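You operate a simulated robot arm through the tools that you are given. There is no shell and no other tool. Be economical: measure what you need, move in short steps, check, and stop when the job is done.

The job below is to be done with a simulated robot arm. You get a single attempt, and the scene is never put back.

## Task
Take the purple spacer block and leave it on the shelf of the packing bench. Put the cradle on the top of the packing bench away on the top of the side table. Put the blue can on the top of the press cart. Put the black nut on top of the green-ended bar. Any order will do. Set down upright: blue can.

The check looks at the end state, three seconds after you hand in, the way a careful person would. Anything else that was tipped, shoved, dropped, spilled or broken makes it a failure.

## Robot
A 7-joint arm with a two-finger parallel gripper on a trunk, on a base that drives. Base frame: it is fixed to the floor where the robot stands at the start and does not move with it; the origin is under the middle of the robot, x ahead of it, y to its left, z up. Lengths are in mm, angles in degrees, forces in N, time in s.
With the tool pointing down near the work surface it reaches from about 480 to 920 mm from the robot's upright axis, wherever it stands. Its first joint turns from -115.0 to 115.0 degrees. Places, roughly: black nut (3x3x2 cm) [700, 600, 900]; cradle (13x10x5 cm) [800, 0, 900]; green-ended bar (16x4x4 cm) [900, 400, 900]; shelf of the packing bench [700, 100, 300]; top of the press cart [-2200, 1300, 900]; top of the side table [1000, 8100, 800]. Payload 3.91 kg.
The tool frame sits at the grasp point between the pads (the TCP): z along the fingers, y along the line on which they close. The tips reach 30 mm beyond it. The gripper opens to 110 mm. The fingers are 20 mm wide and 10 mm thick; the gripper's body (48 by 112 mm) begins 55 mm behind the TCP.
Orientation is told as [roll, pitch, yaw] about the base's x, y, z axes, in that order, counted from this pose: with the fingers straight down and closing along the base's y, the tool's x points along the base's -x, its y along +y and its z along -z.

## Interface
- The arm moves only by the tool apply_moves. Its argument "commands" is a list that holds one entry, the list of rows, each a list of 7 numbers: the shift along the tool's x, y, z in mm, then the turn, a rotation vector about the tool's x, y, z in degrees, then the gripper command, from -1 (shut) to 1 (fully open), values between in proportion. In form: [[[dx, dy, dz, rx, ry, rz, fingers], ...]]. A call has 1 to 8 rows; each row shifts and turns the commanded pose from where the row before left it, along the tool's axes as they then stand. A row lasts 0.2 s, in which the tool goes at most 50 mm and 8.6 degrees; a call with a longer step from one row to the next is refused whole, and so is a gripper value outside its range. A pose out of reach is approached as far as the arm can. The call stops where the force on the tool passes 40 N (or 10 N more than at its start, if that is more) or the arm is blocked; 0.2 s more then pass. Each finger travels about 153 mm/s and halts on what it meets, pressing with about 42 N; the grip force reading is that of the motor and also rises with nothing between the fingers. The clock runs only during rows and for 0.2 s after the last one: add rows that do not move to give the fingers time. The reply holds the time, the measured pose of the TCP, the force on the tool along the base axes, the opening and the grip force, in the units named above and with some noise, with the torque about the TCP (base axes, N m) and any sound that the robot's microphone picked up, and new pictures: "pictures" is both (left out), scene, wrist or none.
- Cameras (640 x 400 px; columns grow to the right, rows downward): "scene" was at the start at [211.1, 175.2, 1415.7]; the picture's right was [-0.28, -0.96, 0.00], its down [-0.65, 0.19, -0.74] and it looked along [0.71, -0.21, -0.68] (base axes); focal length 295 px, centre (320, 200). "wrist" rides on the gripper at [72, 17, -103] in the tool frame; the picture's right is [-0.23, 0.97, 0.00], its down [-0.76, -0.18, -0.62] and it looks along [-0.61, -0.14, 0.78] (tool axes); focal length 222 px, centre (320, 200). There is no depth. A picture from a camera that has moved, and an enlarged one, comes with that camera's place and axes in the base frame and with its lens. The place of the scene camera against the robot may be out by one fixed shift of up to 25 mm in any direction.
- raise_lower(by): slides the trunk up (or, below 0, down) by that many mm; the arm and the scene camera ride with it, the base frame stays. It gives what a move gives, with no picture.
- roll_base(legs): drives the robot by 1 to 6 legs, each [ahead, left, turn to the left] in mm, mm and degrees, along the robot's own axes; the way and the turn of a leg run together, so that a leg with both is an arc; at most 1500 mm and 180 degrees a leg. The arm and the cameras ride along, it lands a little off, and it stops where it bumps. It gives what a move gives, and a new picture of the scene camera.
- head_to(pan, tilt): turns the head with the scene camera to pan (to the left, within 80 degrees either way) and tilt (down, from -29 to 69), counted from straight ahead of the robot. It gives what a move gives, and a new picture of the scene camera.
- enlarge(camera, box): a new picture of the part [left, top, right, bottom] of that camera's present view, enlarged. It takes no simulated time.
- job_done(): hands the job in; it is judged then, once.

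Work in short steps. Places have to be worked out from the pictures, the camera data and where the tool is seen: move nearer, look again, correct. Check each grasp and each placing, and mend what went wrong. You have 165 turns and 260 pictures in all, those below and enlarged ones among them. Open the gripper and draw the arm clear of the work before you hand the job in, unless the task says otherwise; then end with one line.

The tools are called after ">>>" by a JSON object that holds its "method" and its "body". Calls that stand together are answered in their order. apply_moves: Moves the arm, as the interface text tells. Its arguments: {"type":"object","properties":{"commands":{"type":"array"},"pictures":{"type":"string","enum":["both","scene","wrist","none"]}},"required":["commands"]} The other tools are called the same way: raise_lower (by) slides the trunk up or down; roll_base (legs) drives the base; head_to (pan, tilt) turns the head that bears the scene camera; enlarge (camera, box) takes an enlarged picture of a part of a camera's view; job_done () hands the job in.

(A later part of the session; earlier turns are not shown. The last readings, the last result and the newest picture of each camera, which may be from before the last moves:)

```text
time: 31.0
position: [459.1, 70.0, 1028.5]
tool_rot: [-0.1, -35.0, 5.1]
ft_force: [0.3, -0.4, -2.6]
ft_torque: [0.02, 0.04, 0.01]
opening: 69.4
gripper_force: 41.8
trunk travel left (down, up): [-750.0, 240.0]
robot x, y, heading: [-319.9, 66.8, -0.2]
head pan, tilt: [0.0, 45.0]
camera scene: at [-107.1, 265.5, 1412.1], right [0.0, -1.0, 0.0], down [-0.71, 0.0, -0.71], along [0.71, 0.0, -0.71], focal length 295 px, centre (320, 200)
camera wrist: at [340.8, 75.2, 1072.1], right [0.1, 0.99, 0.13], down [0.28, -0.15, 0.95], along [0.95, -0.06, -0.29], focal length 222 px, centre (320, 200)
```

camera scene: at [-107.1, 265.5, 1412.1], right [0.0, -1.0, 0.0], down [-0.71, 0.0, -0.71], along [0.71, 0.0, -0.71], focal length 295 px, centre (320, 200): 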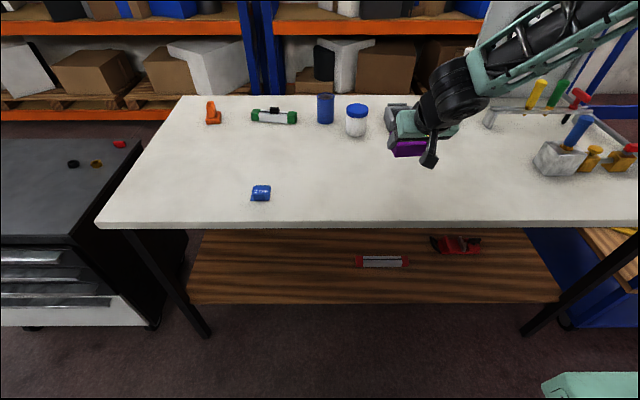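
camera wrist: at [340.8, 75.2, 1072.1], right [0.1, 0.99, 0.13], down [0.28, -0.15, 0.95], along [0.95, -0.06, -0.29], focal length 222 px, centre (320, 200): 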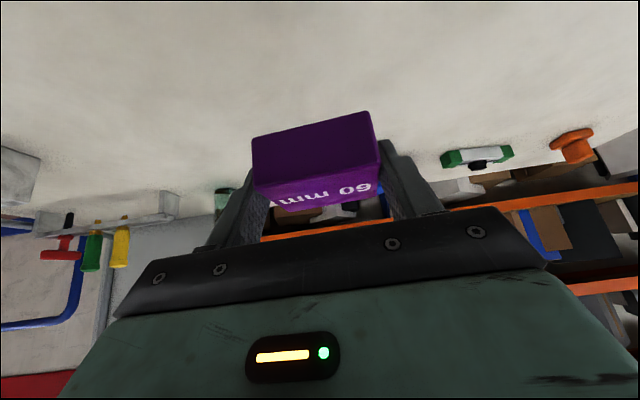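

Held well. I back off from the bench and shift left so the block will come to y≈250, then lower the trunk.

>>> {"method": "roll_base", "body": {"legs": [[-350, 180, 0]]}}

>>> {"method": "raise_lower", "body": {"by": -600}}

>>> {"method": "head_to", "body": {"pan": 0, "tilt": 25}}

```text
time: 33.4
position: [108.4, 251.2, 1029.0]
tool_rot: [0.0, -35.0, 4.9]
ft_force: [0.1, 0.1, -1.6]
ft_torque: [0.02, 0.03, 0.02]
opening: 69.6
gripper_force: 41.7
trunk travel left (down, up): [-750.0, 240.0]
robot x, y, heading: [-669.9, 249.2, -0.5]
head pan, tilt: [0.0, 45.0]
camera scene: at [-456.6, 449.0, 1412.1], right [-0.01, -1.0, 0.0], down [-0.71, 0.0, -0.71], along [0.71, 0.0, -0.71], focal length 295 px, centre (320, 200)
```

scene: 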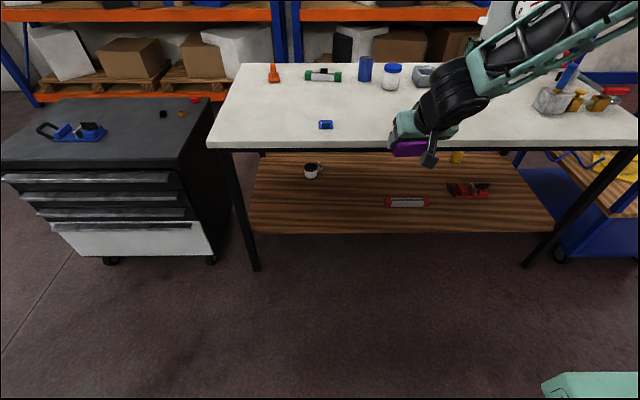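

```text
refused: -600 is not a number from -400 to 400
```

```text
time: 34.3
position: [108.5, 251.1, 1029.2]
tool_rot: [0.0, -35.0, 4.9]
ft_force: [0.4, -0.9, -1.9]
ft_torque: [0.03, 0.02, -0.04]
opening: 69.6
gripper_force: 41.7
trunk travel left (down, up): [-750.0, 240.0]
robot x, y, heading: [-670.7, 253.4, -0.3]
head pan, tilt: [0.0, 25.0]
camera scene: at [-445.9, 448.9, 1442.7], right [-0.01, -1.0, 0.0], down [-0.42, 0.0, -0.91], along [0.91, -0.01, -0.42], focal length 295 px, centre (320, 200)
```

scene: 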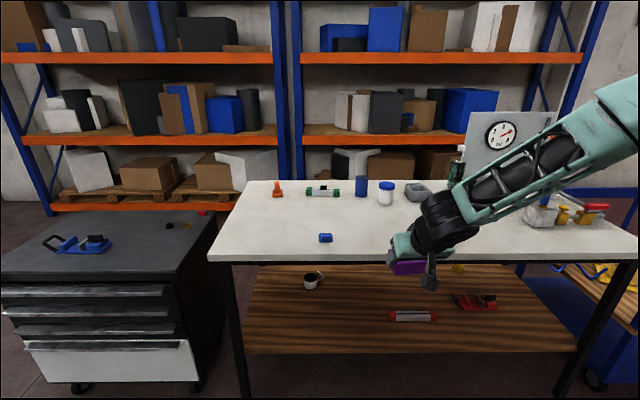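

Shelf spots: mug at about (841,500), red bar at about (634,-20); my target (560,250) is free. I lower the trunk in two goes while well clear of the bench.

>>> {"method": "raise_lower", "body": {"by": -400}}

>>> {"method": "raise_lower", "body": {"by": -220}}

>>> {"method": "head_to", "body": {"pan": 0, "tilt": 20}}

```text
time: 38.1
position: [109.6, 249.6, 628.3]
tool_rot: [-0.1, -35.0, 4.9]
ft_force: [0.2, -0.8, -1.5]
ft_torque: [-0.01, 0.0, -0.01]
opening: 69.3
gripper_force: 42.5
trunk travel left (down, up): [-350.0, 640.0]
robot x, y, heading: [-673.0, 251.9, -0.4]
head pan, tilt: [0.0, 25.0]
```

```text
time: 40.4
position: [109.1, 250.2, 409.5]
tool_rot: [0.0, -35.0, 5.0]
ft_force: [-0.6, -0.1, -1.4]
ft_torque: [0.0, 0.05, 0.03]
opening: 69.3
gripper_force: 41.6
trunk travel left (down, up): [-130.0, 860.0]
robot x, y, heading: [-669.2, 256.9, -0.5]
head pan, tilt: [0.0, 25.0]
```

```text
time: 41.1
position: [109.3, 250.3, 409.1]
tool_rot: [0.0, -35.0, 4.9]
ft_force: [-0.6, 0.1, -1.9]
ft_torque: [0.02, 0.03, 0.02]
opening: 69.4
gripper_force: 42.3
trunk travel left (down, up): [-130.0, 860.0]
robot x, y, heading: [-674.2, 249.4, -0.2]
head pan, tilt: [0.0, 20.0]
camera scene: at [-444.9, 448.9, 830.8], right [-0.01, -1.0, 0.0], down [-0.34, 0.0, -0.94], along [0.94, -0.01, -0.34], focal length 295 px, centre (320, 200)
```

scene: 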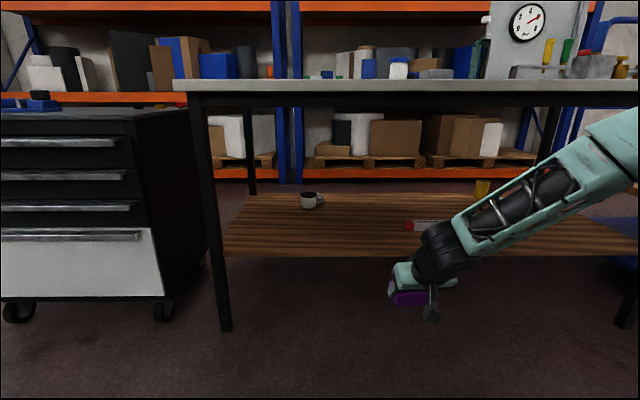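

The forearm runs off to the right; I pan to see where the elbow is before going under the bench.

>>> {"method": "head_to", "body": {"pan": -50, "tilt": 20}}

```text
time: 42.3
position: [108.4, 249.3, 408.9]
tool_rot: [0.0, -35.0, 4.9]
ft_force: [0.0, -0.1, -2.0]
ft_torque: [-0.02, 0.03, -0.01]
opening: 69.3
gripper_force: 42.2
trunk travel left (down, up): [-130.0, 860.0]
robot x, y, heading: [-672.9, 251.0, -0.4]
head pan, tilt: [-50.0, 20.0]
camera scene: at [-478.6, 377.9, 830.8], right [-0.77, -0.64, 0.0], down [-0.22, 0.26, -0.94], along [0.6, -0.72, -0.34], focal length 295 px, centre (320, 200)
```

scene: 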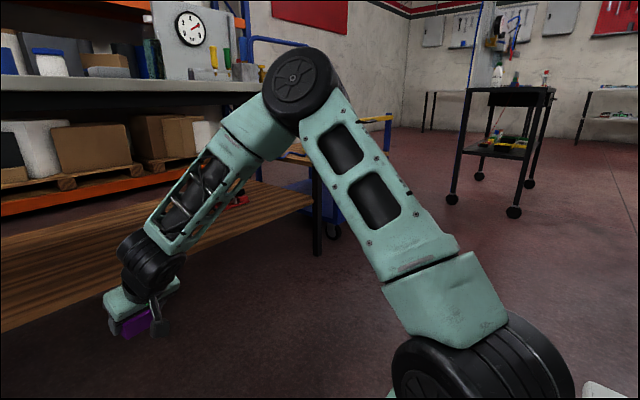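

The elbow is high (z≈850) and only ~220 mm behind the tool, so it could touch the bench edge. I stretch the arm forward 130 mm and raise it relative to the trunk, with the trunk dropped fully, to lower the elbow.

>>> {"method": "apply_moves", "body": {"commands": [[[-45, 0, 4, 0, 0, 0, -1], [-45, 0, 4, 0, 0, 0, -1], [-45, 0, 4, 0, 0, 0, -1], [-45, 0, 4, 0, 0, 0, -1], [0, 0, 0, 0, 0, 0, -1]]], "pictures": "none"}}

>>> {"method": "raise_lower", "body": {"by": -130}}

>>> {"method": "head_to", "body": {"pan": -40, "tilt": 10}}

```text
time: 43.5
position: [264.6, 266.2, 501.4]
tool_rot: [0.0, -35.0, 4.9]
ft_force: [-1.3, -1.3, -1.3]
ft_torque: [-0.01, 0.01, -0.02]
opening: 69.8
gripper_force: 42.3
trunk travel left (down, up): [-130.0, 860.0]
robot x, y, heading: [-673.8, 253.1, -0.2]
head pan, tilt: [-50.0, 20.0]
```

```text
time: 45.0
position: [264.4, 265.1, 370.3]
tool_rot: [0.0, -35.0, 4.9]
ft_force: [0.2, 0.0, -1.7]
ft_torque: [0.01, 0.01, -0.01]
opening: 69.5
gripper_force: 41.6
trunk travel left (down, up): [0.0, 990.0]
robot x, y, heading: [-670.3, 249.3, -0.4]
head pan, tilt: [-50.0, 20.0]
```

```text
time: 45.8
position: [263.7, 265.1, 370.2]
tool_rot: [0.0, -35.0, 4.9]
ft_force: [-0.9, 0.3, -1.0]
ft_torque: [0.02, 0.02, -0.02]
opening: 69.5
gripper_force: 42.2
trunk travel left (down, up): [0.0, 990.0]
robot x, y, heading: [-672.1, 252.4, -0.7]
head pan, tilt: [-40.0, 10.0]
camera scene: at [-467.3, 389.3, 717.1], right [-0.65, -0.76, 0.0], down [-0.13, 0.11, -0.98], along [0.75, -0.64, -0.17], focal length 295 px, centre (320, 200)
```

scene: 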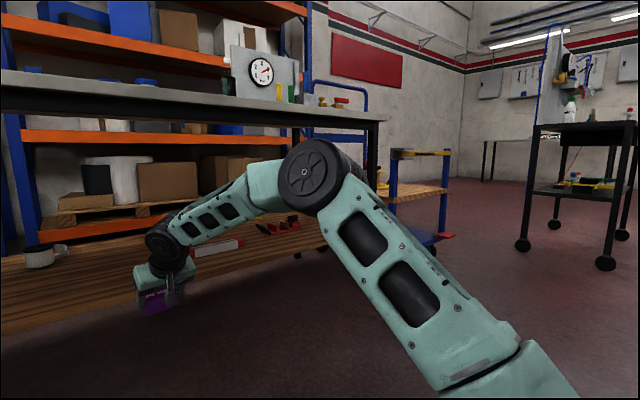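

Elbow now at z≈670, 320 mm behind the tool: it clears the bench. I raise the tool 30 mm and drive forward to put the block over the shelf.

>>> {"method": "apply_moves", "body": {"commands": [[[-17, 0, -24.6, 0, 0, 0, -1], [0, 0, 0, 0, 0, 0, -1]]], "pictures": "none"}}

>>> {"method": "roll_base", "body": {"legs": [[190, 0, 0]]}}

>>> {"method": "head_to", "body": {"pan": -12, "tilt": 22}}

```text
time: 46.4
position: [263.5, 265.7, 399.8]
tool_rot: [0.0, -35.1, 4.9]
ft_force: [-0.1, 0.2, -1.6]
ft_torque: [-0.02, 0.02, 0.01]
opening: 69.6
gripper_force: 42.4
trunk travel left (down, up): [0.0, 990.0]
robot x, y, heading: [-672.9, 252.7, -0.3]
head pan, tilt: [-40.0, 10.0]
```

```text
time: 47.9
position: [454.4, 264.3, 400.9]
tool_rot: [0.0, -35.0, 4.9]
ft_force: [-0.5, -0.7, -1.8]
ft_torque: [0.01, 0.02, -0.01]
opening: 69.6
gripper_force: 41.5
trunk travel left (down, up): [0.0, 990.0]
robot x, y, heading: [-480.7, 253.0, -0.6]
head pan, tilt: [-40.0, 10.0]
camera scene: at [-277.0, 388.1, 717.1], right [-0.65, -0.76, 0.0], down [-0.13, 0.11, -0.98], along [0.75, -0.64, -0.17], focal length 295 px, centre (320, 200)
```

scene: 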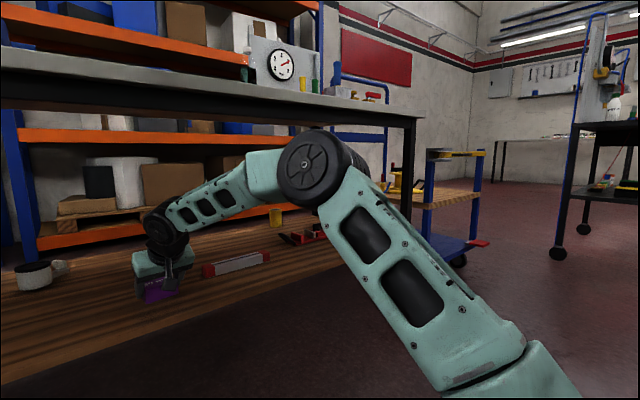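

```text
time: 48.8
position: [454.6, 264.4, 399.3]
tool_rot: [0.0, -35.1, 4.9]
ft_force: [-0.6, -0.3, -2.1]
ft_torque: [-0.01, 0.02, 0.01]
opening: 69.4
gripper_force: 42.1
trunk travel left (down, up): [0.0, 990.0]
robot x, y, heading: [-481.1, 249.5, -0.6]
head pan, tilt: [-12.0, 22.0]
camera scene: at [-257.2, 428.3, 697.6], right [-0.22, -0.98, 0.0], down [-0.37, 0.08, -0.93], along [0.91, -0.2, -0.37], focal length 295 px, centre (320, 200)
```

scene: 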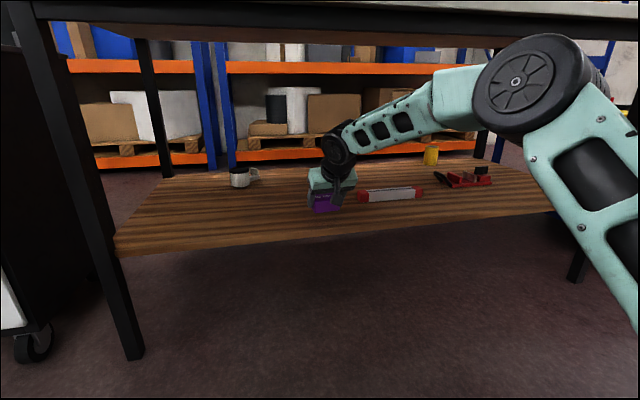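

Triangulating the front edge from two views gives shelf top z≈301, edge x≈429. I drive 75 mm further in.

>>> {"method": "roll_base", "body": {"legs": [[75, 0, 0]]}}

>>> {"method": "enlarge", "body": {"camera": "scene", "box": [240, 110, 432, 230]}}

```text
time: 49.9
position: [529.1, 263.5, 398.4]
tool_rot: [0.0, -34.9, 4.9]
ft_force: [-0.4, 0.5, -2.0]
ft_torque: [0.03, 0.01, 0.0]
opening: 69.9
gripper_force: 42.4
trunk travel left (down, up): [0.0, 990.0]
robot x, y, heading: [-408.4, 251.9, -0.3]
head pan, tilt: [-12.0, 22.0]
camera scene: at [-182.8, 427.9, 697.6], right [-0.21, -0.98, 0.0], down [-0.37, 0.08, -0.93], along [0.91, -0.2, -0.37], focal length 295 px, centre (320, 200)
```

scene: 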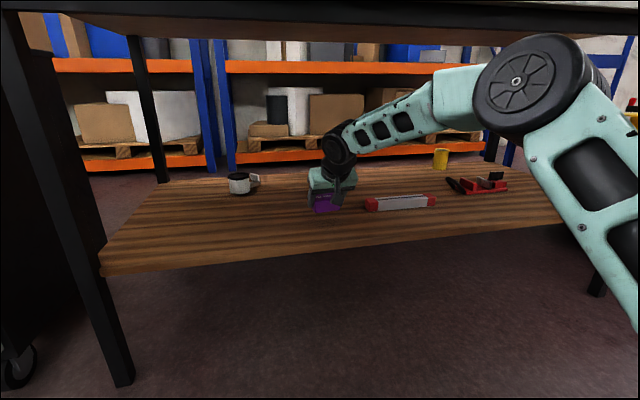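

```text
3.33 times, centred on (336, 170) of scene
camera zoom: at [-182.8, 427.9, 697.6], right [-0.21, -0.98, 0.0], down [-0.37, 0.08, -0.93], along [0.91, -0.2, -0.37], focal length 983 px, centre (267, 300)
```

zoom: 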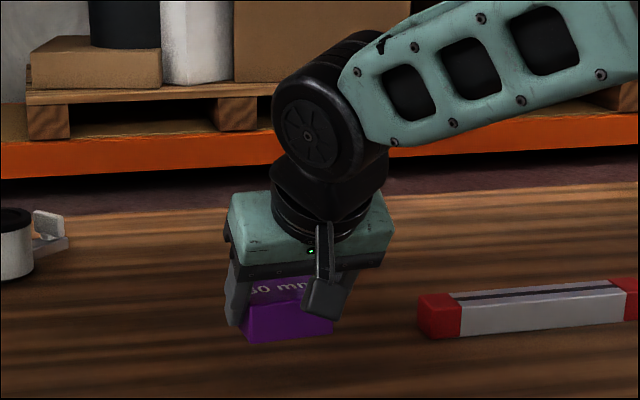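

All clear. I lower 55 mm in gentle steps.

>>> {"method": "apply_moves", "body": {"commands": [[[11.5, 0, 16.4, 0, 0, 0, -1], [11.5, 0, 16.4, 0, 0, 0, -1], [8.6, 0, 12.3, 0, 0, 0, -1], [0, 0, 0, 0, 0, 0, -1]]], "pictures": "wrist"}}

>>> {"method": "enlarge", "body": {"camera": "scene", "box": [240, 130, 432, 250]}}

```text
time: 50.9
position: [531.7, 264.0, 351.4]
tool_rot: [0.2, -35.6, 4.9]
ft_force: [4.6, -0.2, 31.4]
ft_torque: [-0.05, -0.33, -0.09]
opening: 69.7
gripper_force: 42.2
trunk travel left (down, up): [0.0, 990.0]
robot x, y, heading: [-407.1, 249.4, -0.3]
head pan, tilt: [-12.0, 22.0]
camera wrist: at [411.9, 270.9, 392.8], right [0.1, 0.99, 0.13], down [0.27, -0.16, 0.95], along [0.96, -0.06, -0.28], focal length 222 px, centre (320, 200)
```

wrist: 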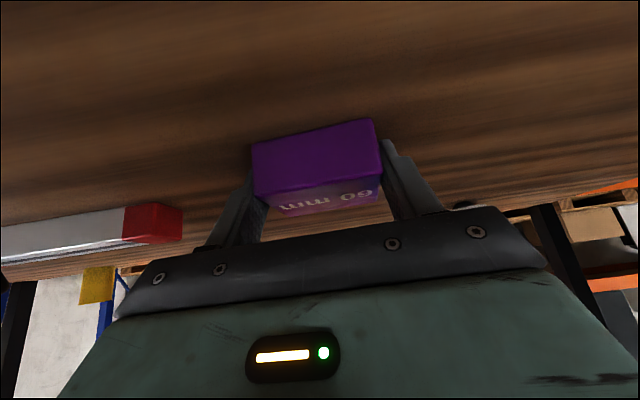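

```text
3.33 times, centred on (336, 190) of scene
camera zoom: at [-183.6, 427.9, 698.3], right [-0.21, -0.98, 0.0], down [-0.36, 0.08, -0.93], along [0.91, -0.2, -0.37], focal length 983 px, centre (267, 233)
```

zoom: 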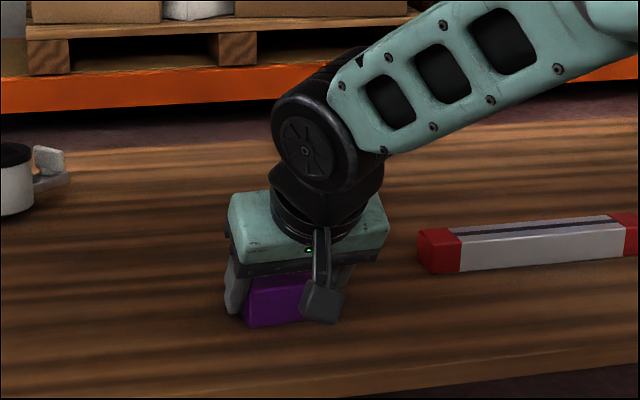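

Contact with the shelf at TCP z≈350. I unload by 6 mm, release, and draw back along the tool axis.

>>> {"method": "apply_moves", "body": {"commands": [[[-3.4, 0, -4.9, 0, 0, 0, -1], [0, 0, 0, 0, 0, 0, 0.5], [0, 0, 0, 0, 0, 0, 1], [0, 0, 0, 0, 0, 0, 1], [0, 0, -30, 0, 0, 0, 1], [0, 0, -40, 0, 0, 0, 1], [0, 0, -10, 0, 0, 0, 1]]], "pictures": "wrist"}}

>>> {"method": "enlarge", "body": {"camera": "scene", "box": [240, 110, 432, 250]}}

```text
time: 52.5
position: [481.5, 259.4, 415.8]
tool_rot: [0.0, -34.8, 4.8]
ft_force: [0.1, 0.2, 0.5]
ft_torque: [0.01, -0.01, 0.05]
opening: 109.7
gripper_force: 0.1
trunk travel left (down, up): [0.0, 990.0]
robot x, y, heading: [-406.5, 250.8, -0.4]
head pan, tilt: [-12.0, 22.0]
camera wrist: at [362.4, 266.0, 458.8], right [0.1, 0.99, 0.13], down [0.28, -0.15, 0.95], along [0.95, -0.06, -0.29], focal length 222 px, centre (320, 200)
```

wrist: 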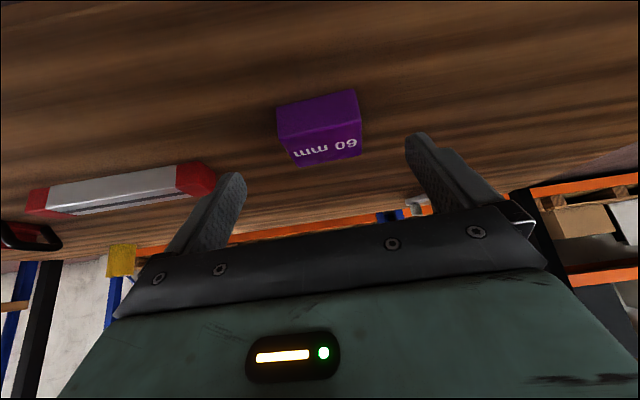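

```text
2.86 times, centred on (336, 180) of scene
camera zoom: at [-182.8, 428.0, 697.5], right [-0.21, -0.98, 0.0], down [-0.37, 0.08, -0.93], along [0.91, -0.2, -0.37], focal length 842 px, centre (274, 257)
```

zoom: 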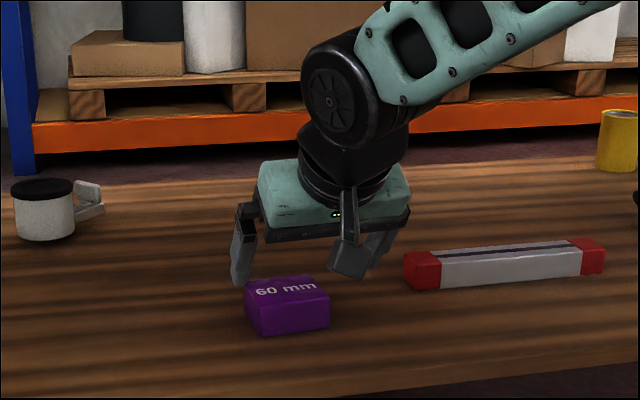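

The block rests flat on the shelf. I back straight out, raise the trunk fully to working height and straighten the tool.

>>> {"method": "roll_base", "body": {"legs": [[-420, 0, 0]]}}

>>> {"method": "raise_lower", "body": {"by": 400}}

>>> {"method": "raise_lower", "body": {"by": 350}}

>>> {"method": "apply_moves", "body": {"commands": [[[20, 0, 0, 0, 7, 0, 1], [20, 0, 0, 0, 7, 0, 1], [20, 0, 0, 0, 7, 0, 1], [20, 0, 0, 0, 7, 0, 1], [20, 0, 0, 0, 7, 0, 1], [30, 0, 0, 0, 0, 5.3, 1], [40, 0, 0, 0, 0, 0, 1], [40, 0, 0, 0, 0, 0, 1]]], "pictures": "none"}}

>>> {"method": "head_to", "body": {"pan": -5, "tilt": 35}}

```text
time: 55.0
position: [64.8, 258.9, 415.8]
tool_rot: [0.1, -35.0, 4.7]
ft_force: [0.7, 0.2, 0.7]
ft_torque: [-0.01, -0.03, 0.01]
opening: 110.0
gripper_force: 0.0
trunk travel left (down, up): [0.0, 990.0]
robot x, y, heading: [-822.8, 249.8, -0.6]
head pan, tilt: [-12.0, 22.0]
camera scene: at [-599.1, 430.5, 697.6], right [-0.22, -0.98, 0.0], down [-0.37, 0.08, -0.93], along [0.9, -0.2, -0.37], focal length 295 px, centre (320, 200)
```

scene: 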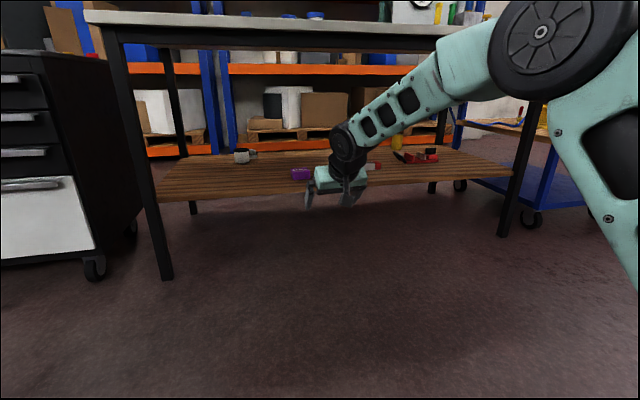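

```text
time: 58.9
position: [65.0, 257.9, 815.3]
tool_rot: [-0.1, -35.0, 4.7]
ft_force: [0.1, -0.4, -0.6]
ft_torque: [-0.02, 0.02, 0.0]
opening: 109.9
gripper_force: 0.1
trunk travel left (down, up): [-400.0, 590.0]
robot x, y, heading: [-823.9, 254.1, -0.6]
head pan, tilt: [-12.0, 22.0]
```

```text
time: 62.3
position: [64.7, 258.8, 1165.9]
tool_rot: [0.0, -35.0, 4.7]
ft_force: [-0.4, 0.3, 0.1]
ft_torque: [0.02, 0.0, -0.02]
opening: 109.8
gripper_force: 0.1
trunk travel left (down, up): [-750.0, 240.0]
robot x, y, heading: [-825.0, 250.3, -0.7]
head pan, tilt: [-12.0, 22.0]
```

```text
time: 64.1
position: [-136.7, 251.2, 1130.3]
tool_rot: [0.1, 0.0, -0.5]
ft_force: [-0.7, 0.1, -0.5]
ft_torque: [-0.02, 0.03, 0.03]
opening: 109.9
gripper_force: 0.1
trunk travel left (down, up): [-750.0, 240.0]
robot x, y, heading: [-822.7, 254.6, -0.5]
head pan, tilt: [-12.0, 22.0]
```

```text
time: 64.8
position: [-136.9, 251.0, 1130.7]
tool_rot: [0.2, 0.0, -0.6]
ft_force: [0.0, 0.0, -0.4]
ft_torque: [-0.01, 0.0, 0.01]
opening: 109.9
gripper_force: 0.0
trunk travel left (down, up): [-750.0, 240.0]
robot x, y, heading: [-822.6, 251.1, -0.5]
head pan, tilt: [-5.0, 35.0]
camera scene: at [-601.9, 442.1, 1427.0], right [-0.1, -1.0, 0.0], down [-0.57, 0.06, -0.82], along [0.82, -0.08, -0.57], focal length 295 px, centre (320, 200)
```

scene: 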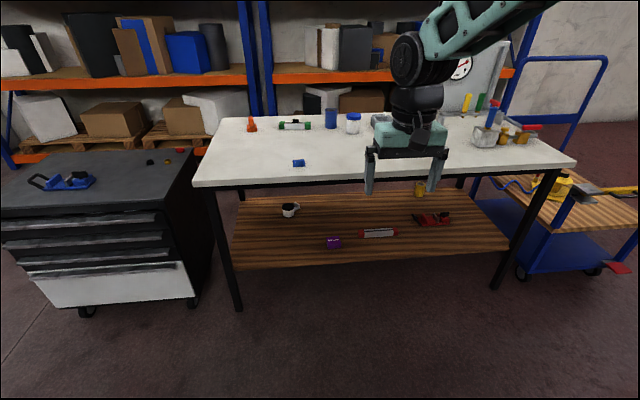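

The purple block is on the shelf. Now the blue can: I drive up to the bench.

>>> {"method": "roll_base", "body": {"legs": [[830, 0, 0.5]]}}

>>> {"method": "head_to", "body": {"pan": -10, "tilt": 38}}

>>> {"method": "enlarge", "body": {"camera": "scene", "box": [240, 90, 480, 240]}}

```text
time: 69.3
position: [691.1, 236.7, 1130.2]
tool_rot: [0.0, 0.0, -0.9]
ft_force: [0.6, 0.4, 0.1]
ft_torque: [-0.01, -0.01, 0.05]
opening: 109.9
gripper_force: 0.0
trunk travel left (down, up): [-750.0, 240.0]
robot x, y, heading: [8.3, 243.3, -0.8]
head pan, tilt: [-5.0, 35.0]
camera scene: at [227.7, 430.3, 1427.0], right [-0.1, -0.99, 0.0], down [-0.57, 0.06, -0.82], along [0.81, -0.08, -0.57], focal length 295 px, centre (320, 200)
```

scene: 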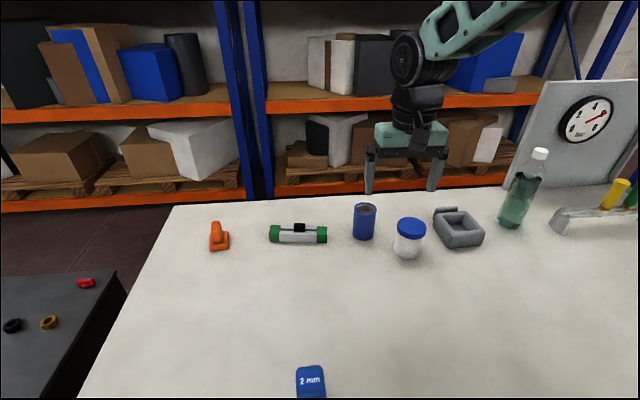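

```text
time: 69.9
position: [692.1, 237.9, 1130.5]
tool_rot: [0.0, 0.0, -0.8]
ft_force: [0.2, 1.1, -0.5]
ft_torque: [0.01, 0.01, 0.02]
opening: 109.9
gripper_force: 0.0
trunk travel left (down, up): [-750.0, 240.0]
robot x, y, heading: [7.4, 241.1, -1.2]
head pan, tilt: [-10.0, 38.0]
camera scene: at [224.9, 423.1, 1422.4], right [-0.19, -0.98, 0.0], down [-0.6, 0.12, -0.79], along [0.77, -0.15, -0.62], focal length 295 px, centre (320, 200)
```

scene: 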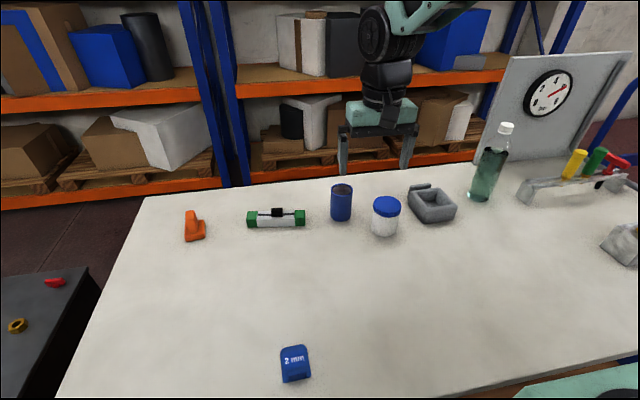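

```text
2.67 times, centred on (360, 165) of scene
camera zoom: at [224.9, 423.1, 1422.4], right [-0.19, -0.98, 0.0], down [-0.6, 0.12, -0.79], along [0.77, -0.15, -0.62], focal length 786 px, centre (213, 293)
```

zoom: 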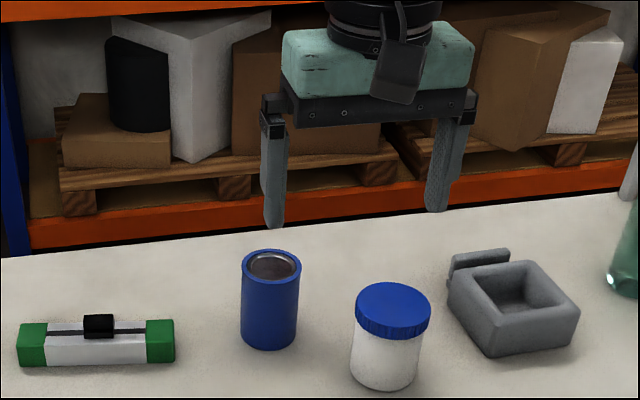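

The can: centre about (855,241), Ø≈60, top z≈945. I move over it and look with the wrist camera.

>>> {"method": "apply_moves", "body": {"commands": [[[-33, 1, 0, 0, 0, 0, 1], [-33, 1, 30, 0, 0, 0, 1], [-33, 1, 30, 0, 0, 0, 1], [-33, 1, 30, 0, 0, 0, 1], [-31, 1, 30, 0, 0, 0, 1], [0, 0, 0, 0, 0, 0, 1]]]}}

>>> {"method": "enlarge", "body": {"camera": "scene", "box": [264, 110, 424, 250]}}

```text
time: 71.3
position: [854.7, 239.3, 1011.9]
tool_rot: [0.0, 0.0, -1.0]
ft_force: [0.1, 0.6, 0.0]
ft_torque: [-0.05, -0.02, 0.01]
opening: 109.9
gripper_force: 0.0
trunk travel left (down, up): [-750.0, 240.0]
robot x, y, heading: [4.5, 239.7, -0.9]
head pan, tilt: [-10.0, 38.0]
camera scene: at [224.8, 423.0, 1422.4], right [-0.19, -0.98, 0.0], down [-0.6, 0.12, -0.79], along [0.77, -0.15, -0.62], focal length 295 px, centre (320, 200)
camera wrist: at [782.8, 257.4, 1114.9], right [0.24, 0.97, 0.0], down [0.76, -0.19, 0.62], along [0.6, -0.15, -0.78], focal length 222 px, centre (320, 200)
```

scene: 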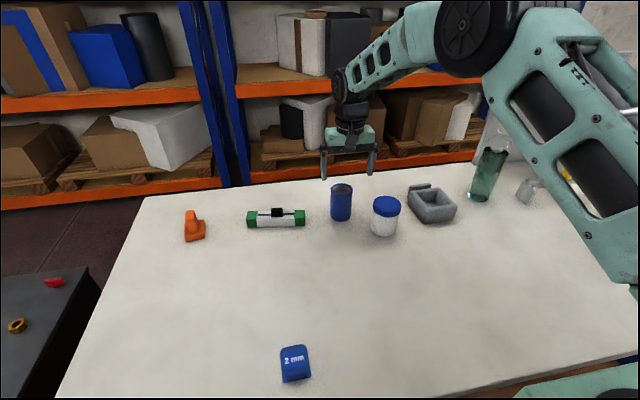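
wrist: 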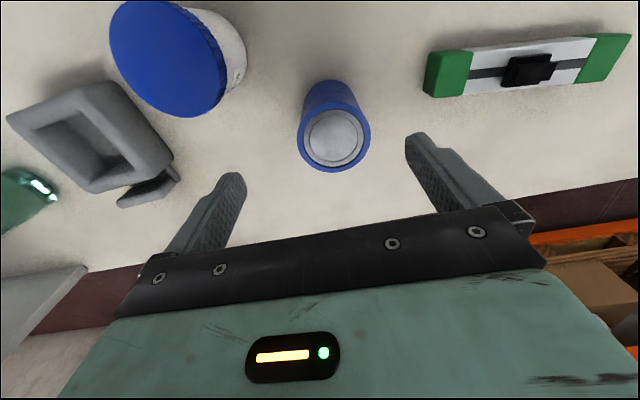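

```text
2.86 times, centred on (344, 180) of scene
camera zoom: at [224.8, 423.0, 1422.4], right [-0.19, -0.98, 0.0], down [-0.6, 0.12, -0.79], along [0.77, -0.15, -0.62], focal length 842 px, centre (251, 257)
```

zoom: 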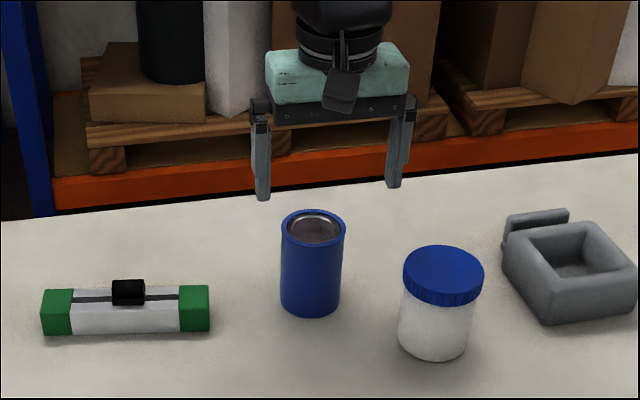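

The wrist view shows the can 10 mm further left (y≈250). I correct, narrow the fingers a bit and descend to z≈950 for a check.

>>> {"method": "apply_moves", "body": {"commands": [[[1, 10.5, 0, 0, 0, 0.6, 0.7], [0, 0, 30, 0, 0, 0, 0.7], [0, 0, 32, 0, 0, 0, 0.7], [0, 0, 0, 0, 0, 0, 0.7]]], "pictures": "wrist"}}

>>> {"method": "enlarge", "body": {"camera": "scene", "box": [264, 110, 424, 250]}}

```text
time: 72.3
position: [853.8, 249.4, 949.9]
tool_rot: [0.0, -0.1, -1.5]
ft_force: [0.5, 0.5, -0.2]
ft_torque: [0.02, 0.0, 0.0]
opening: 93.3
gripper_force: 0.2
trunk travel left (down, up): [-750.0, 240.0]
robot x, y, heading: [7.2, 242.7, -0.6]
head pan, tilt: [-10.0, 38.0]
camera wrist: at [783.8, 269.0, 1053.5], right [0.25, 0.97, 0.0], down [0.76, -0.2, 0.62], along [0.6, -0.16, -0.78], focal length 222 px, centre (320, 200)
```

wrist: 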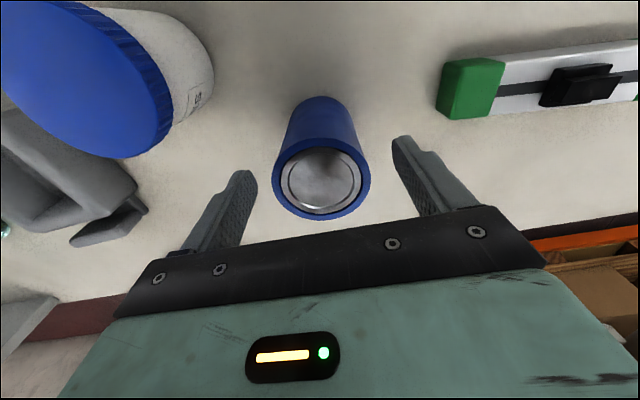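

```text
2.86 times, centred on (344, 180) of scene
camera zoom: at [224.8, 423.0, 1422.4], right [-0.19, -0.98, 0.0], down [-0.6, 0.12, -0.79], along [0.77, -0.15, -0.62], focal length 842 px, centre (251, 257)
```

zoom: 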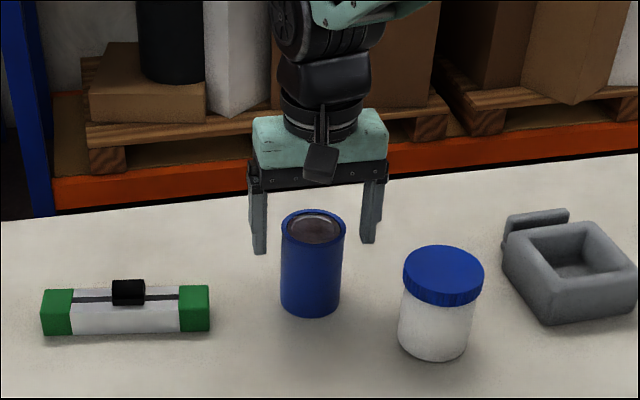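

The can is centred sideways and ~4 mm nearer to me. I correct, descend to z≈914 and close.

>>> {"method": "apply_moves", "body": {"commands": [[[4, 0, 10, 0, 0, 0, 0.7], [0, 0, 26, 0, 0, 0, 0.7], [0, 0, 0, 0, 0, 0, 0.3], [0, 0, 0, 0, 0, 0, 0], [0, 0, 0, 0, 0, 0, -1], [0, 0, 0, 0, 0, 0, -1]]], "pictures": "wrist"}}

>>> {"method": "enlarge", "body": {"camera": "scene", "box": [264, 110, 424, 250]}}

```text
time: 73.7
position: [850.3, 251.3, 915.6]
tool_rot: [-0.1, 0.0, -1.5]
ft_force: [0.9, -1.2, 1.8]
ft_torque: [0.09, 0.0, -0.02]
opening: 59.1
gripper_force: 41.9
trunk travel left (down, up): [-750.0, 240.0]
robot x, y, heading: [3.0, 242.9, -0.9]
head pan, tilt: [-10.0, 38.0]
camera wrist: at [778.9, 269.4, 1018.1], right [0.25, 0.97, 0.0], down [0.76, -0.2, 0.62], along [0.6, -0.16, -0.78], focal length 222 px, centre (320, 200)
```

wrist: 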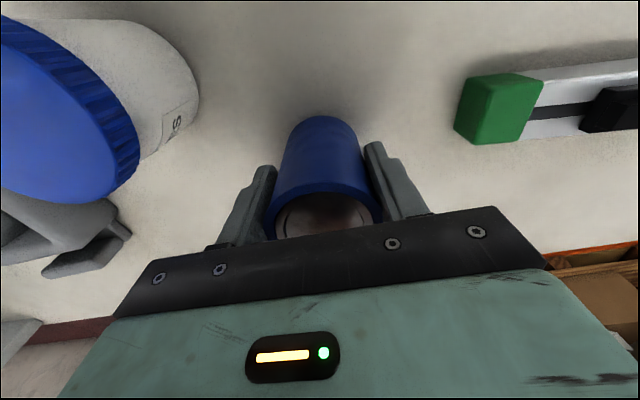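

```text
2.86 times, centred on (344, 180) of scene
camera zoom: at [224.8, 423.0, 1422.4], right [-0.19, -0.98, 0.0], down [-0.6, 0.12, -0.79], along [0.77, -0.15, -0.62], focal length 842 px, centre (251, 257)
```

zoom: 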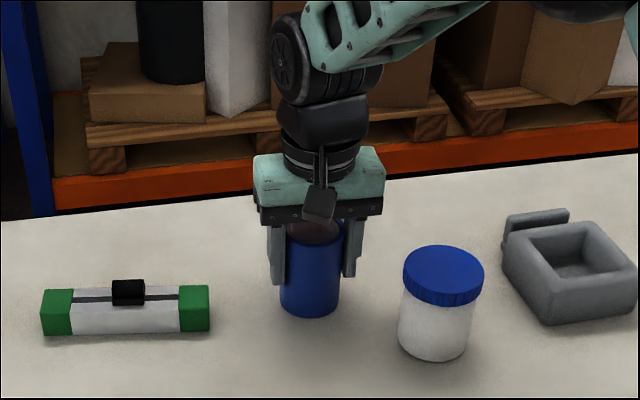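

Can gripped (59 mm). I lift straight up and draw it in.

>>> {"method": "apply_moves", "body": {"commands": [[[0, 0, -25, 0, 0, 0, -1], [0, 0, -40, 0, 0, 0, -1], [0, 0, -40, 0, 0, 0, -1], [0, 0, -40, 0, 0, 0, -1], [0, 0, -40, 0, 0, 0, -1], [40, 0, 0, 0, 0, 0, -1], [45, 0, 0, 0, 0, 0, -1], [45, 0, 0, 0, 0, 0, -1]]]}}

>>> {"method": "apply_moves", "body": {"commands": [[[40, 0, 0, 0, 0, 0, -1], [40, 0, 0, 0, 0, 0, -1], [40, 0, 0, 0, 0, 0, -1], [30, 0, 0, 0, 0, 0, -1], [0, 0, 0, 0, 0, 0, -1]]], "pictures": "none"}}

```text
time: 75.5
position: [720.8, 254.1, 1096.2]
tool_rot: [0.0, -0.1, -1.5]
ft_force: [1.0, 0.0, -3.1]
ft_torque: [-0.04, 0.05, 0.01]
opening: 59.1
gripper_force: 41.9
trunk travel left (down, up): [-750.0, 240.0]
robot x, y, heading: [5.0, 244.8, -0.9]
head pan, tilt: [-10.0, 38.0]
camera scene: at [225.5, 423.0, 1422.3], right [-0.19, -0.98, 0.0], down [-0.6, 0.12, -0.79], along [0.77, -0.15, -0.62], focal length 295 px, centre (320, 200)
camera wrist: at [650.0, 272.4, 1199.4], right [0.25, 0.97, 0.0], down [0.76, -0.2, 0.62], along [0.6, -0.16, -0.78], focal length 222 px, centre (320, 200)
```

scene: 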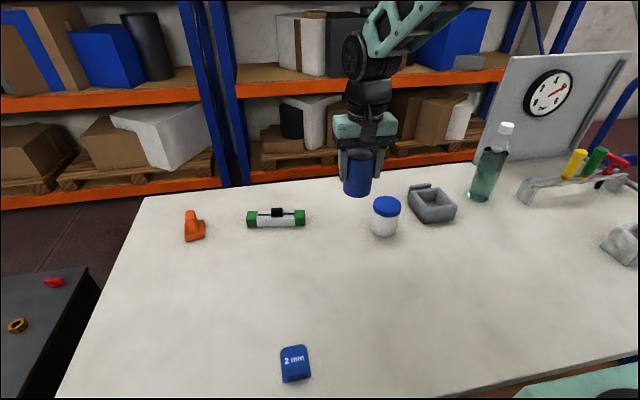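
wrist: 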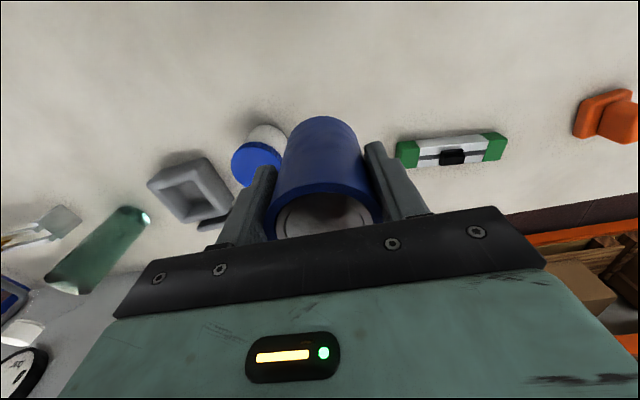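

```text
time: 76.7
position: [570.5, 259.5, 1097.2]
tool_rot: [-0.1, 0.0, -1.5]
ft_force: [-0.1, 0.3, -2.6]
ft_torque: [0.03, 0.01, 0.0]
opening: 59.0
gripper_force: 41.5
trunk travel left (down, up): [-750.0, 240.0]
robot x, y, heading: [2.0, 243.9, -0.8]
head pan, tilt: [-10.0, 38.0]
```

The can is held upright. I back away from the bench and turn left to find the press cart.

>>> {"method": "roll_base", "body": {"legs": [[-650, 0, 0], [0, 0, 100]]}}

>>> {"method": "head_to", "body": {"pan": 50, "tilt": 15}}

```text
time: 84.5
position: [-750.4, 805.8, 1098.1]
tool_rot: [-0.1, 0.0, 99.1]
ft_force: [0.3, 0.4, -1.7]
ft_torque: [-0.02, -0.01, 0.0]
opening: 59.0
gripper_force: 41.9
trunk travel left (down, up): [-750.0, 240.0]
robot x, y, heading: [-630.3, 253.9, 99.5]
head pan, tilt: [-10.0, 38.0]
camera scene: at [-867.2, 438.4, 1422.4], right [1.0, -0.01, 0.0], down [0.0, -0.62, -0.79], along [0.0, 0.79, -0.62], focal length 295 px, centre (320, 200)
```

scene: 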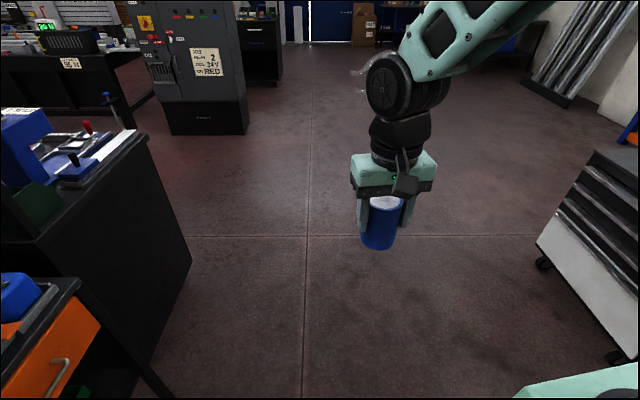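

```text
time: 85.8
position: [-751.7, 804.9, 1097.1]
tool_rot: [0.0, -0.1, 99.0]
ft_force: [-0.5, 0.4, -2.6]
ft_torque: [0.04, -0.02, 0.03]
opening: 58.8
gripper_force: 41.5
trunk travel left (down, up): [-750.0, 240.0]
robot x, y, heading: [-629.3, 251.8, 99.7]
head pan, tilt: [50.0, 15.0]
camera scene: at [-948.2, 399.3, 1458.9], right [0.51, 0.86, 0.0], down [0.22, -0.13, -0.97], along [-0.83, 0.49, -0.26], focal length 295 px, centre (320, 200)
```

scene: 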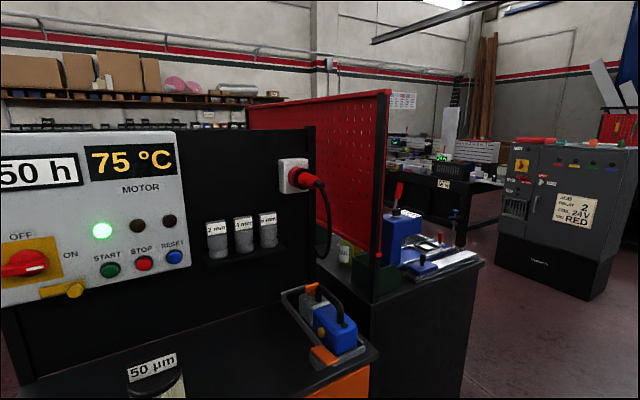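

The cart with the blue press seems to be beyond the red pegboard, its near face at about x≈-1560. I drive along the free lane to y≈1250 and then turn to face it.

>>> {"method": "roll_base", "body": {"legs": [[1000, -200, 0], [0, 0, 80]]}}

>>> {"method": "head_to", "body": {"pan": 0, "tilt": 20}}

```text
time: 94.5
position: [-1169.9, 1224.4, 1097.6]
tool_rot: [0.0, -0.1, -179.4]
ft_force: [-0.2, -0.1, -2.0]
ft_torque: [0.0, -0.04, 0.01]
opening: 59.1
gripper_force: 41.5
trunk travel left (down, up): [-750.0, 240.0]
robot x, y, heading: [-605.7, 1258.0, -178.6]
head pan, tilt: [50.0, 15.0]
camera scene: at [-812.3, 973.5, 1459.0], right [-0.78, 0.63, 0.0], down [0.16, 0.2, -0.97], along [-0.61, -0.75, -0.26], focal length 295 px, centre (320, 200)
```

scene: 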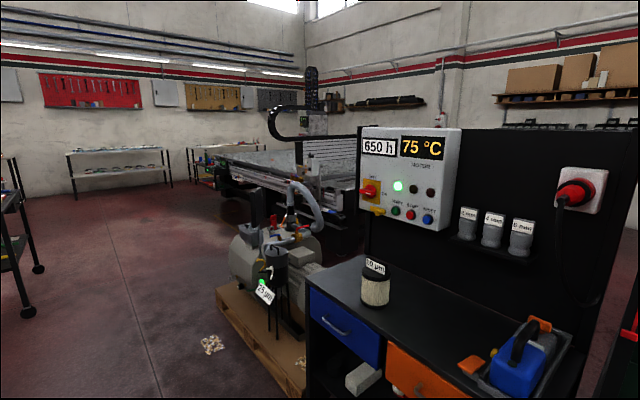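

```text
time: 95.7
position: [-1169.2, 1223.2, 1098.3]
tool_rot: [0.0, 0.0, -179.5]
ft_force: [-1.0, 0.1, -1.5]
ft_torque: [0.01, -0.04, -0.01]
opening: 59.1
gripper_force: 41.4
trunk travel left (down, up): [-750.0, 240.0]
robot x, y, heading: [-603.7, 1260.6, -178.9]
head pan, tilt: [0.0, 20.0]
camera scene: at [-846.8, 1044.3, 1450.8], right [-0.02, 1.0, 0.0], down [0.34, 0.01, -0.94], along [-0.94, -0.02, -0.34], focal length 295 px, centre (320, 200)
```

scene: 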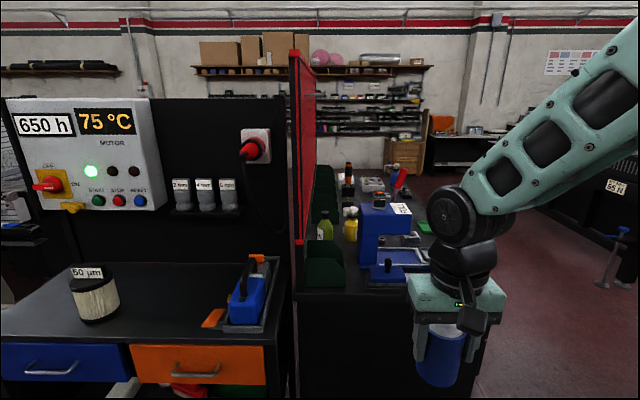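

The press cart's front is at x≈-1590, y≈965–1540. I look at its top more closely for a free spot.

>>> {"method": "head_to", "body": {"pan": -8, "tilt": 25}}

>>> {"method": "enlarge", "body": {"camera": "scene", "box": [220, 120, 460, 270]}}

```text
time: 96.4
position: [-1168.1, 1223.4, 1098.1]
tool_rot: [0.0, 0.0, -179.6]
ft_force: [0.0, -1.3, -1.9]
ft_torque: [-0.01, -0.04, 0.0]
opening: 59.0
gripper_force: 41.7
trunk travel left (down, up): [-750.0, 240.0]
robot x, y, heading: [-606.0, 1261.6, -178.8]
head pan, tilt: [-8.0, 25.0]
camera scene: at [-845.2, 1057.2, 1442.8], right [0.12, 0.99, 0.0], down [0.42, -0.05, -0.91], along [-0.9, 0.11, -0.42], focal length 295 px, centre (320, 200)
```

scene: 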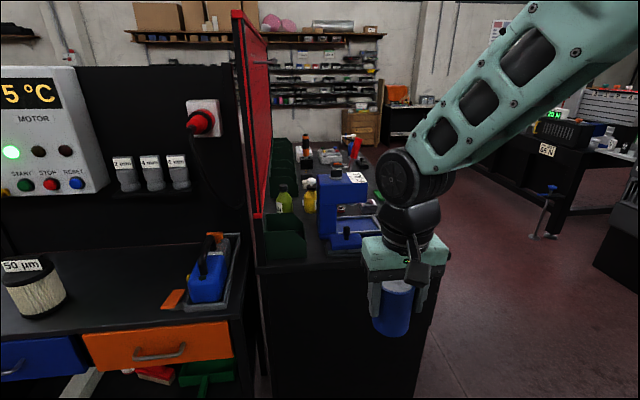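

```text
2.67 times, centred on (340, 195) of scene
camera zoom: at [-845.2, 1057.2, 1442.8], right [0.12, 0.99, 0.0], down [0.42, -0.05, -0.91], along [-0.9, 0.11, -0.42], focal length 786 px, centre (267, 213)
```

zoom: 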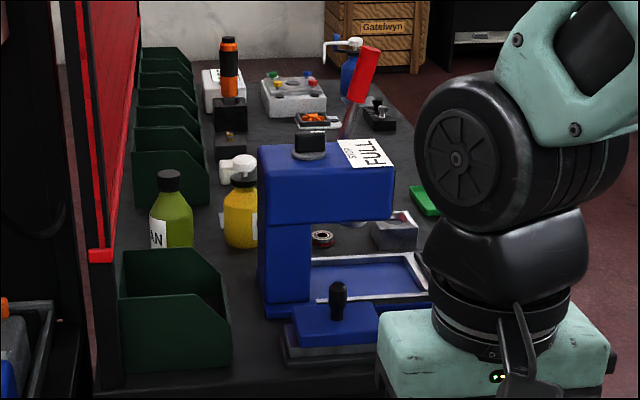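

The front is cluttered; I move to the aisle side (+y) to view the top from there.

>>> {"method": "roll_base", "body": {"legs": [[0, -850, 0]]}}

>>> {"method": "head_to", "body": {"pan": 35, "tilt": 20}}

```text
time: 100.8
position: [-1185.7, 2063.2, 1097.2]
tool_rot: [0.0, 0.0, -179.5]
ft_force: [-1.1, 0.5, -2.9]
ft_torque: [0.01, -0.03, 0.0]
opening: 59.1
gripper_force: 41.9
trunk travel left (down, up): [-750.0, 240.0]
robot x, y, heading: [-621.8, 2102.8, -178.9]
head pan, tilt: [-8.0, 25.0]
camera scene: at [-862.2, 1896.7, 1442.7], right [0.12, 0.99, 0.0], down [0.42, -0.05, -0.91], along [-0.9, 0.11, -0.42], focal length 295 px, centre (320, 200)
```

scene: 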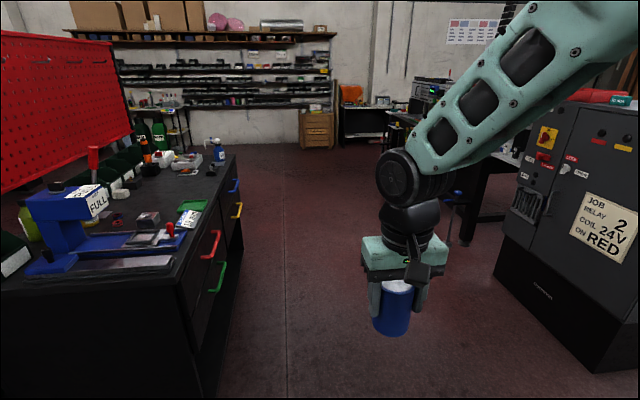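

```text
time: 101.9
position: [-1184.9, 2062.7, 1098.5]
tool_rot: [0.0, 0.0, -179.5]
ft_force: [-1.5, -0.6, -2.2]
ft_torque: [0.01, -0.04, 0.03]
opening: 58.9
gripper_force: 42.3
trunk travel left (down, up): [-750.0, 240.0]
robot x, y, heading: [-623.6, 2100.1, -178.7]
head pan, tilt: [35.0, 20.0]
camera scene: at [-846.0, 1830.8, 1450.8], right [-0.59, 0.81, 0.0], down [0.28, 0.2, -0.94], along [-0.76, -0.55, -0.34], focal length 295 px, centre (320, 200)
```

scene: 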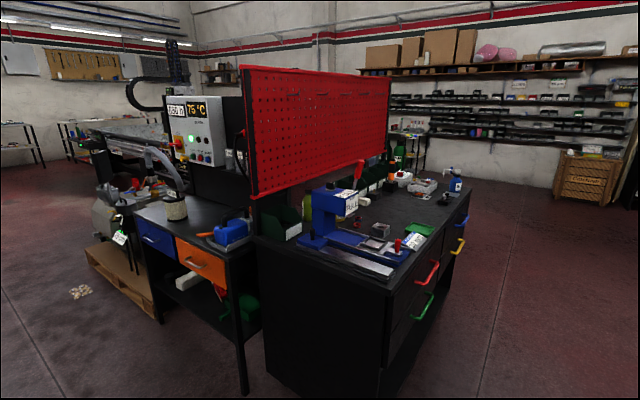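

The cart's aisle-side edge is at y≈1547, from x≈-1637 to -2733. I enlarge its top to find free space.

>>> {"method": "enlarge", "body": {"camera": "scene", "box": [320, 150, 496, 290]}}

```text
2.86 times, centred on (408, 220) of scene
camera zoom: at [-846.0, 1830.8, 1450.8], right [-0.59, 0.81, 0.0], down [0.28, 0.2, -0.94], along [-0.76, -0.55, -0.34], focal length 842 px, centre (69, 143)
```

zoom: 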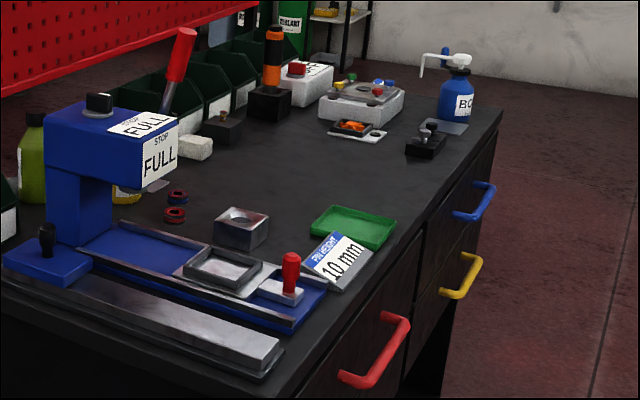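

There is free space around (-2290,1420). I drive down the aisle and turn to face the cart side.

>>> {"method": "roll_base", "body": {"legs": [[830, -60, 0], [820, -60, 0], [0, 0, 89]]}}

>>> {"method": "head_to", "body": {"pan": -5, "tilt": 42}}

```text
time: 114.1
position: [-2209.7, 1600.5, 1097.9]
tool_rot: [0.0, 0.0, -88.2]
ft_force: [0.8, 0.2, -2.5]
ft_torque: [0.06, -0.01, -0.01]
opening: 59.1
gripper_force: 42.4
trunk travel left (down, up): [-750.0, 240.0]
robot x, y, heading: [-2259.7, 2164.8, -87.7]
head pan, tilt: [35.0, 20.0]
camera scene: at [-2001.2, 1950.2, 1450.8], right [-0.8, -0.61, 0.0], down [-0.21, 0.27, -0.94], along [0.57, -0.75, -0.34], focal length 295 px, centre (320, 200)
```

scene: 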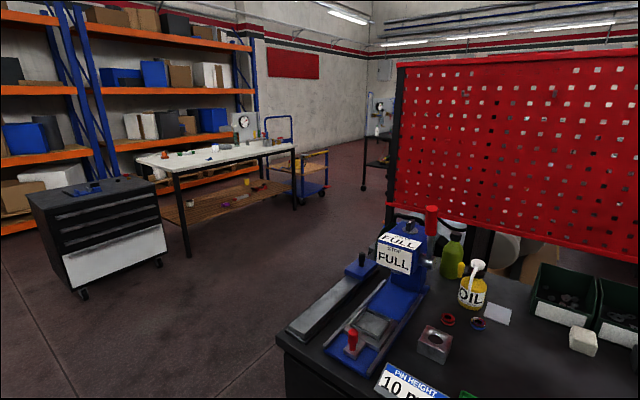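

```text
time: 115.2
position: [-2209.2, 1601.6, 1097.7]
tool_rot: [0.0, 0.0, -88.4]
ft_force: [-0.3, 0.1, -2.7]
ft_torque: [0.03, 0.01, 0.01]
opening: 59.1
gripper_force: 42.1
trunk travel left (down, up): [-750.0, 240.0]
robot x, y, heading: [-2260.6, 2163.0, -87.7]
head pan, tilt: [-5.0, 42.0]
camera scene: at [-2061.5, 1940.7, 1416.5], right [-1.0, 0.05, 0.0], down [0.03, 0.67, -0.74], along [-0.03, -0.74, -0.67], focal length 295 px, centre (320, 200)
```

scene: 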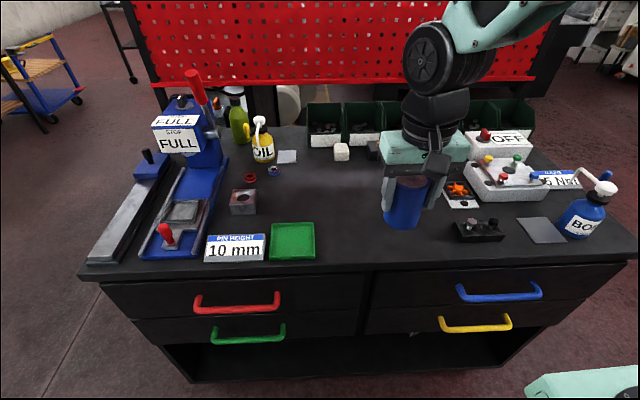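

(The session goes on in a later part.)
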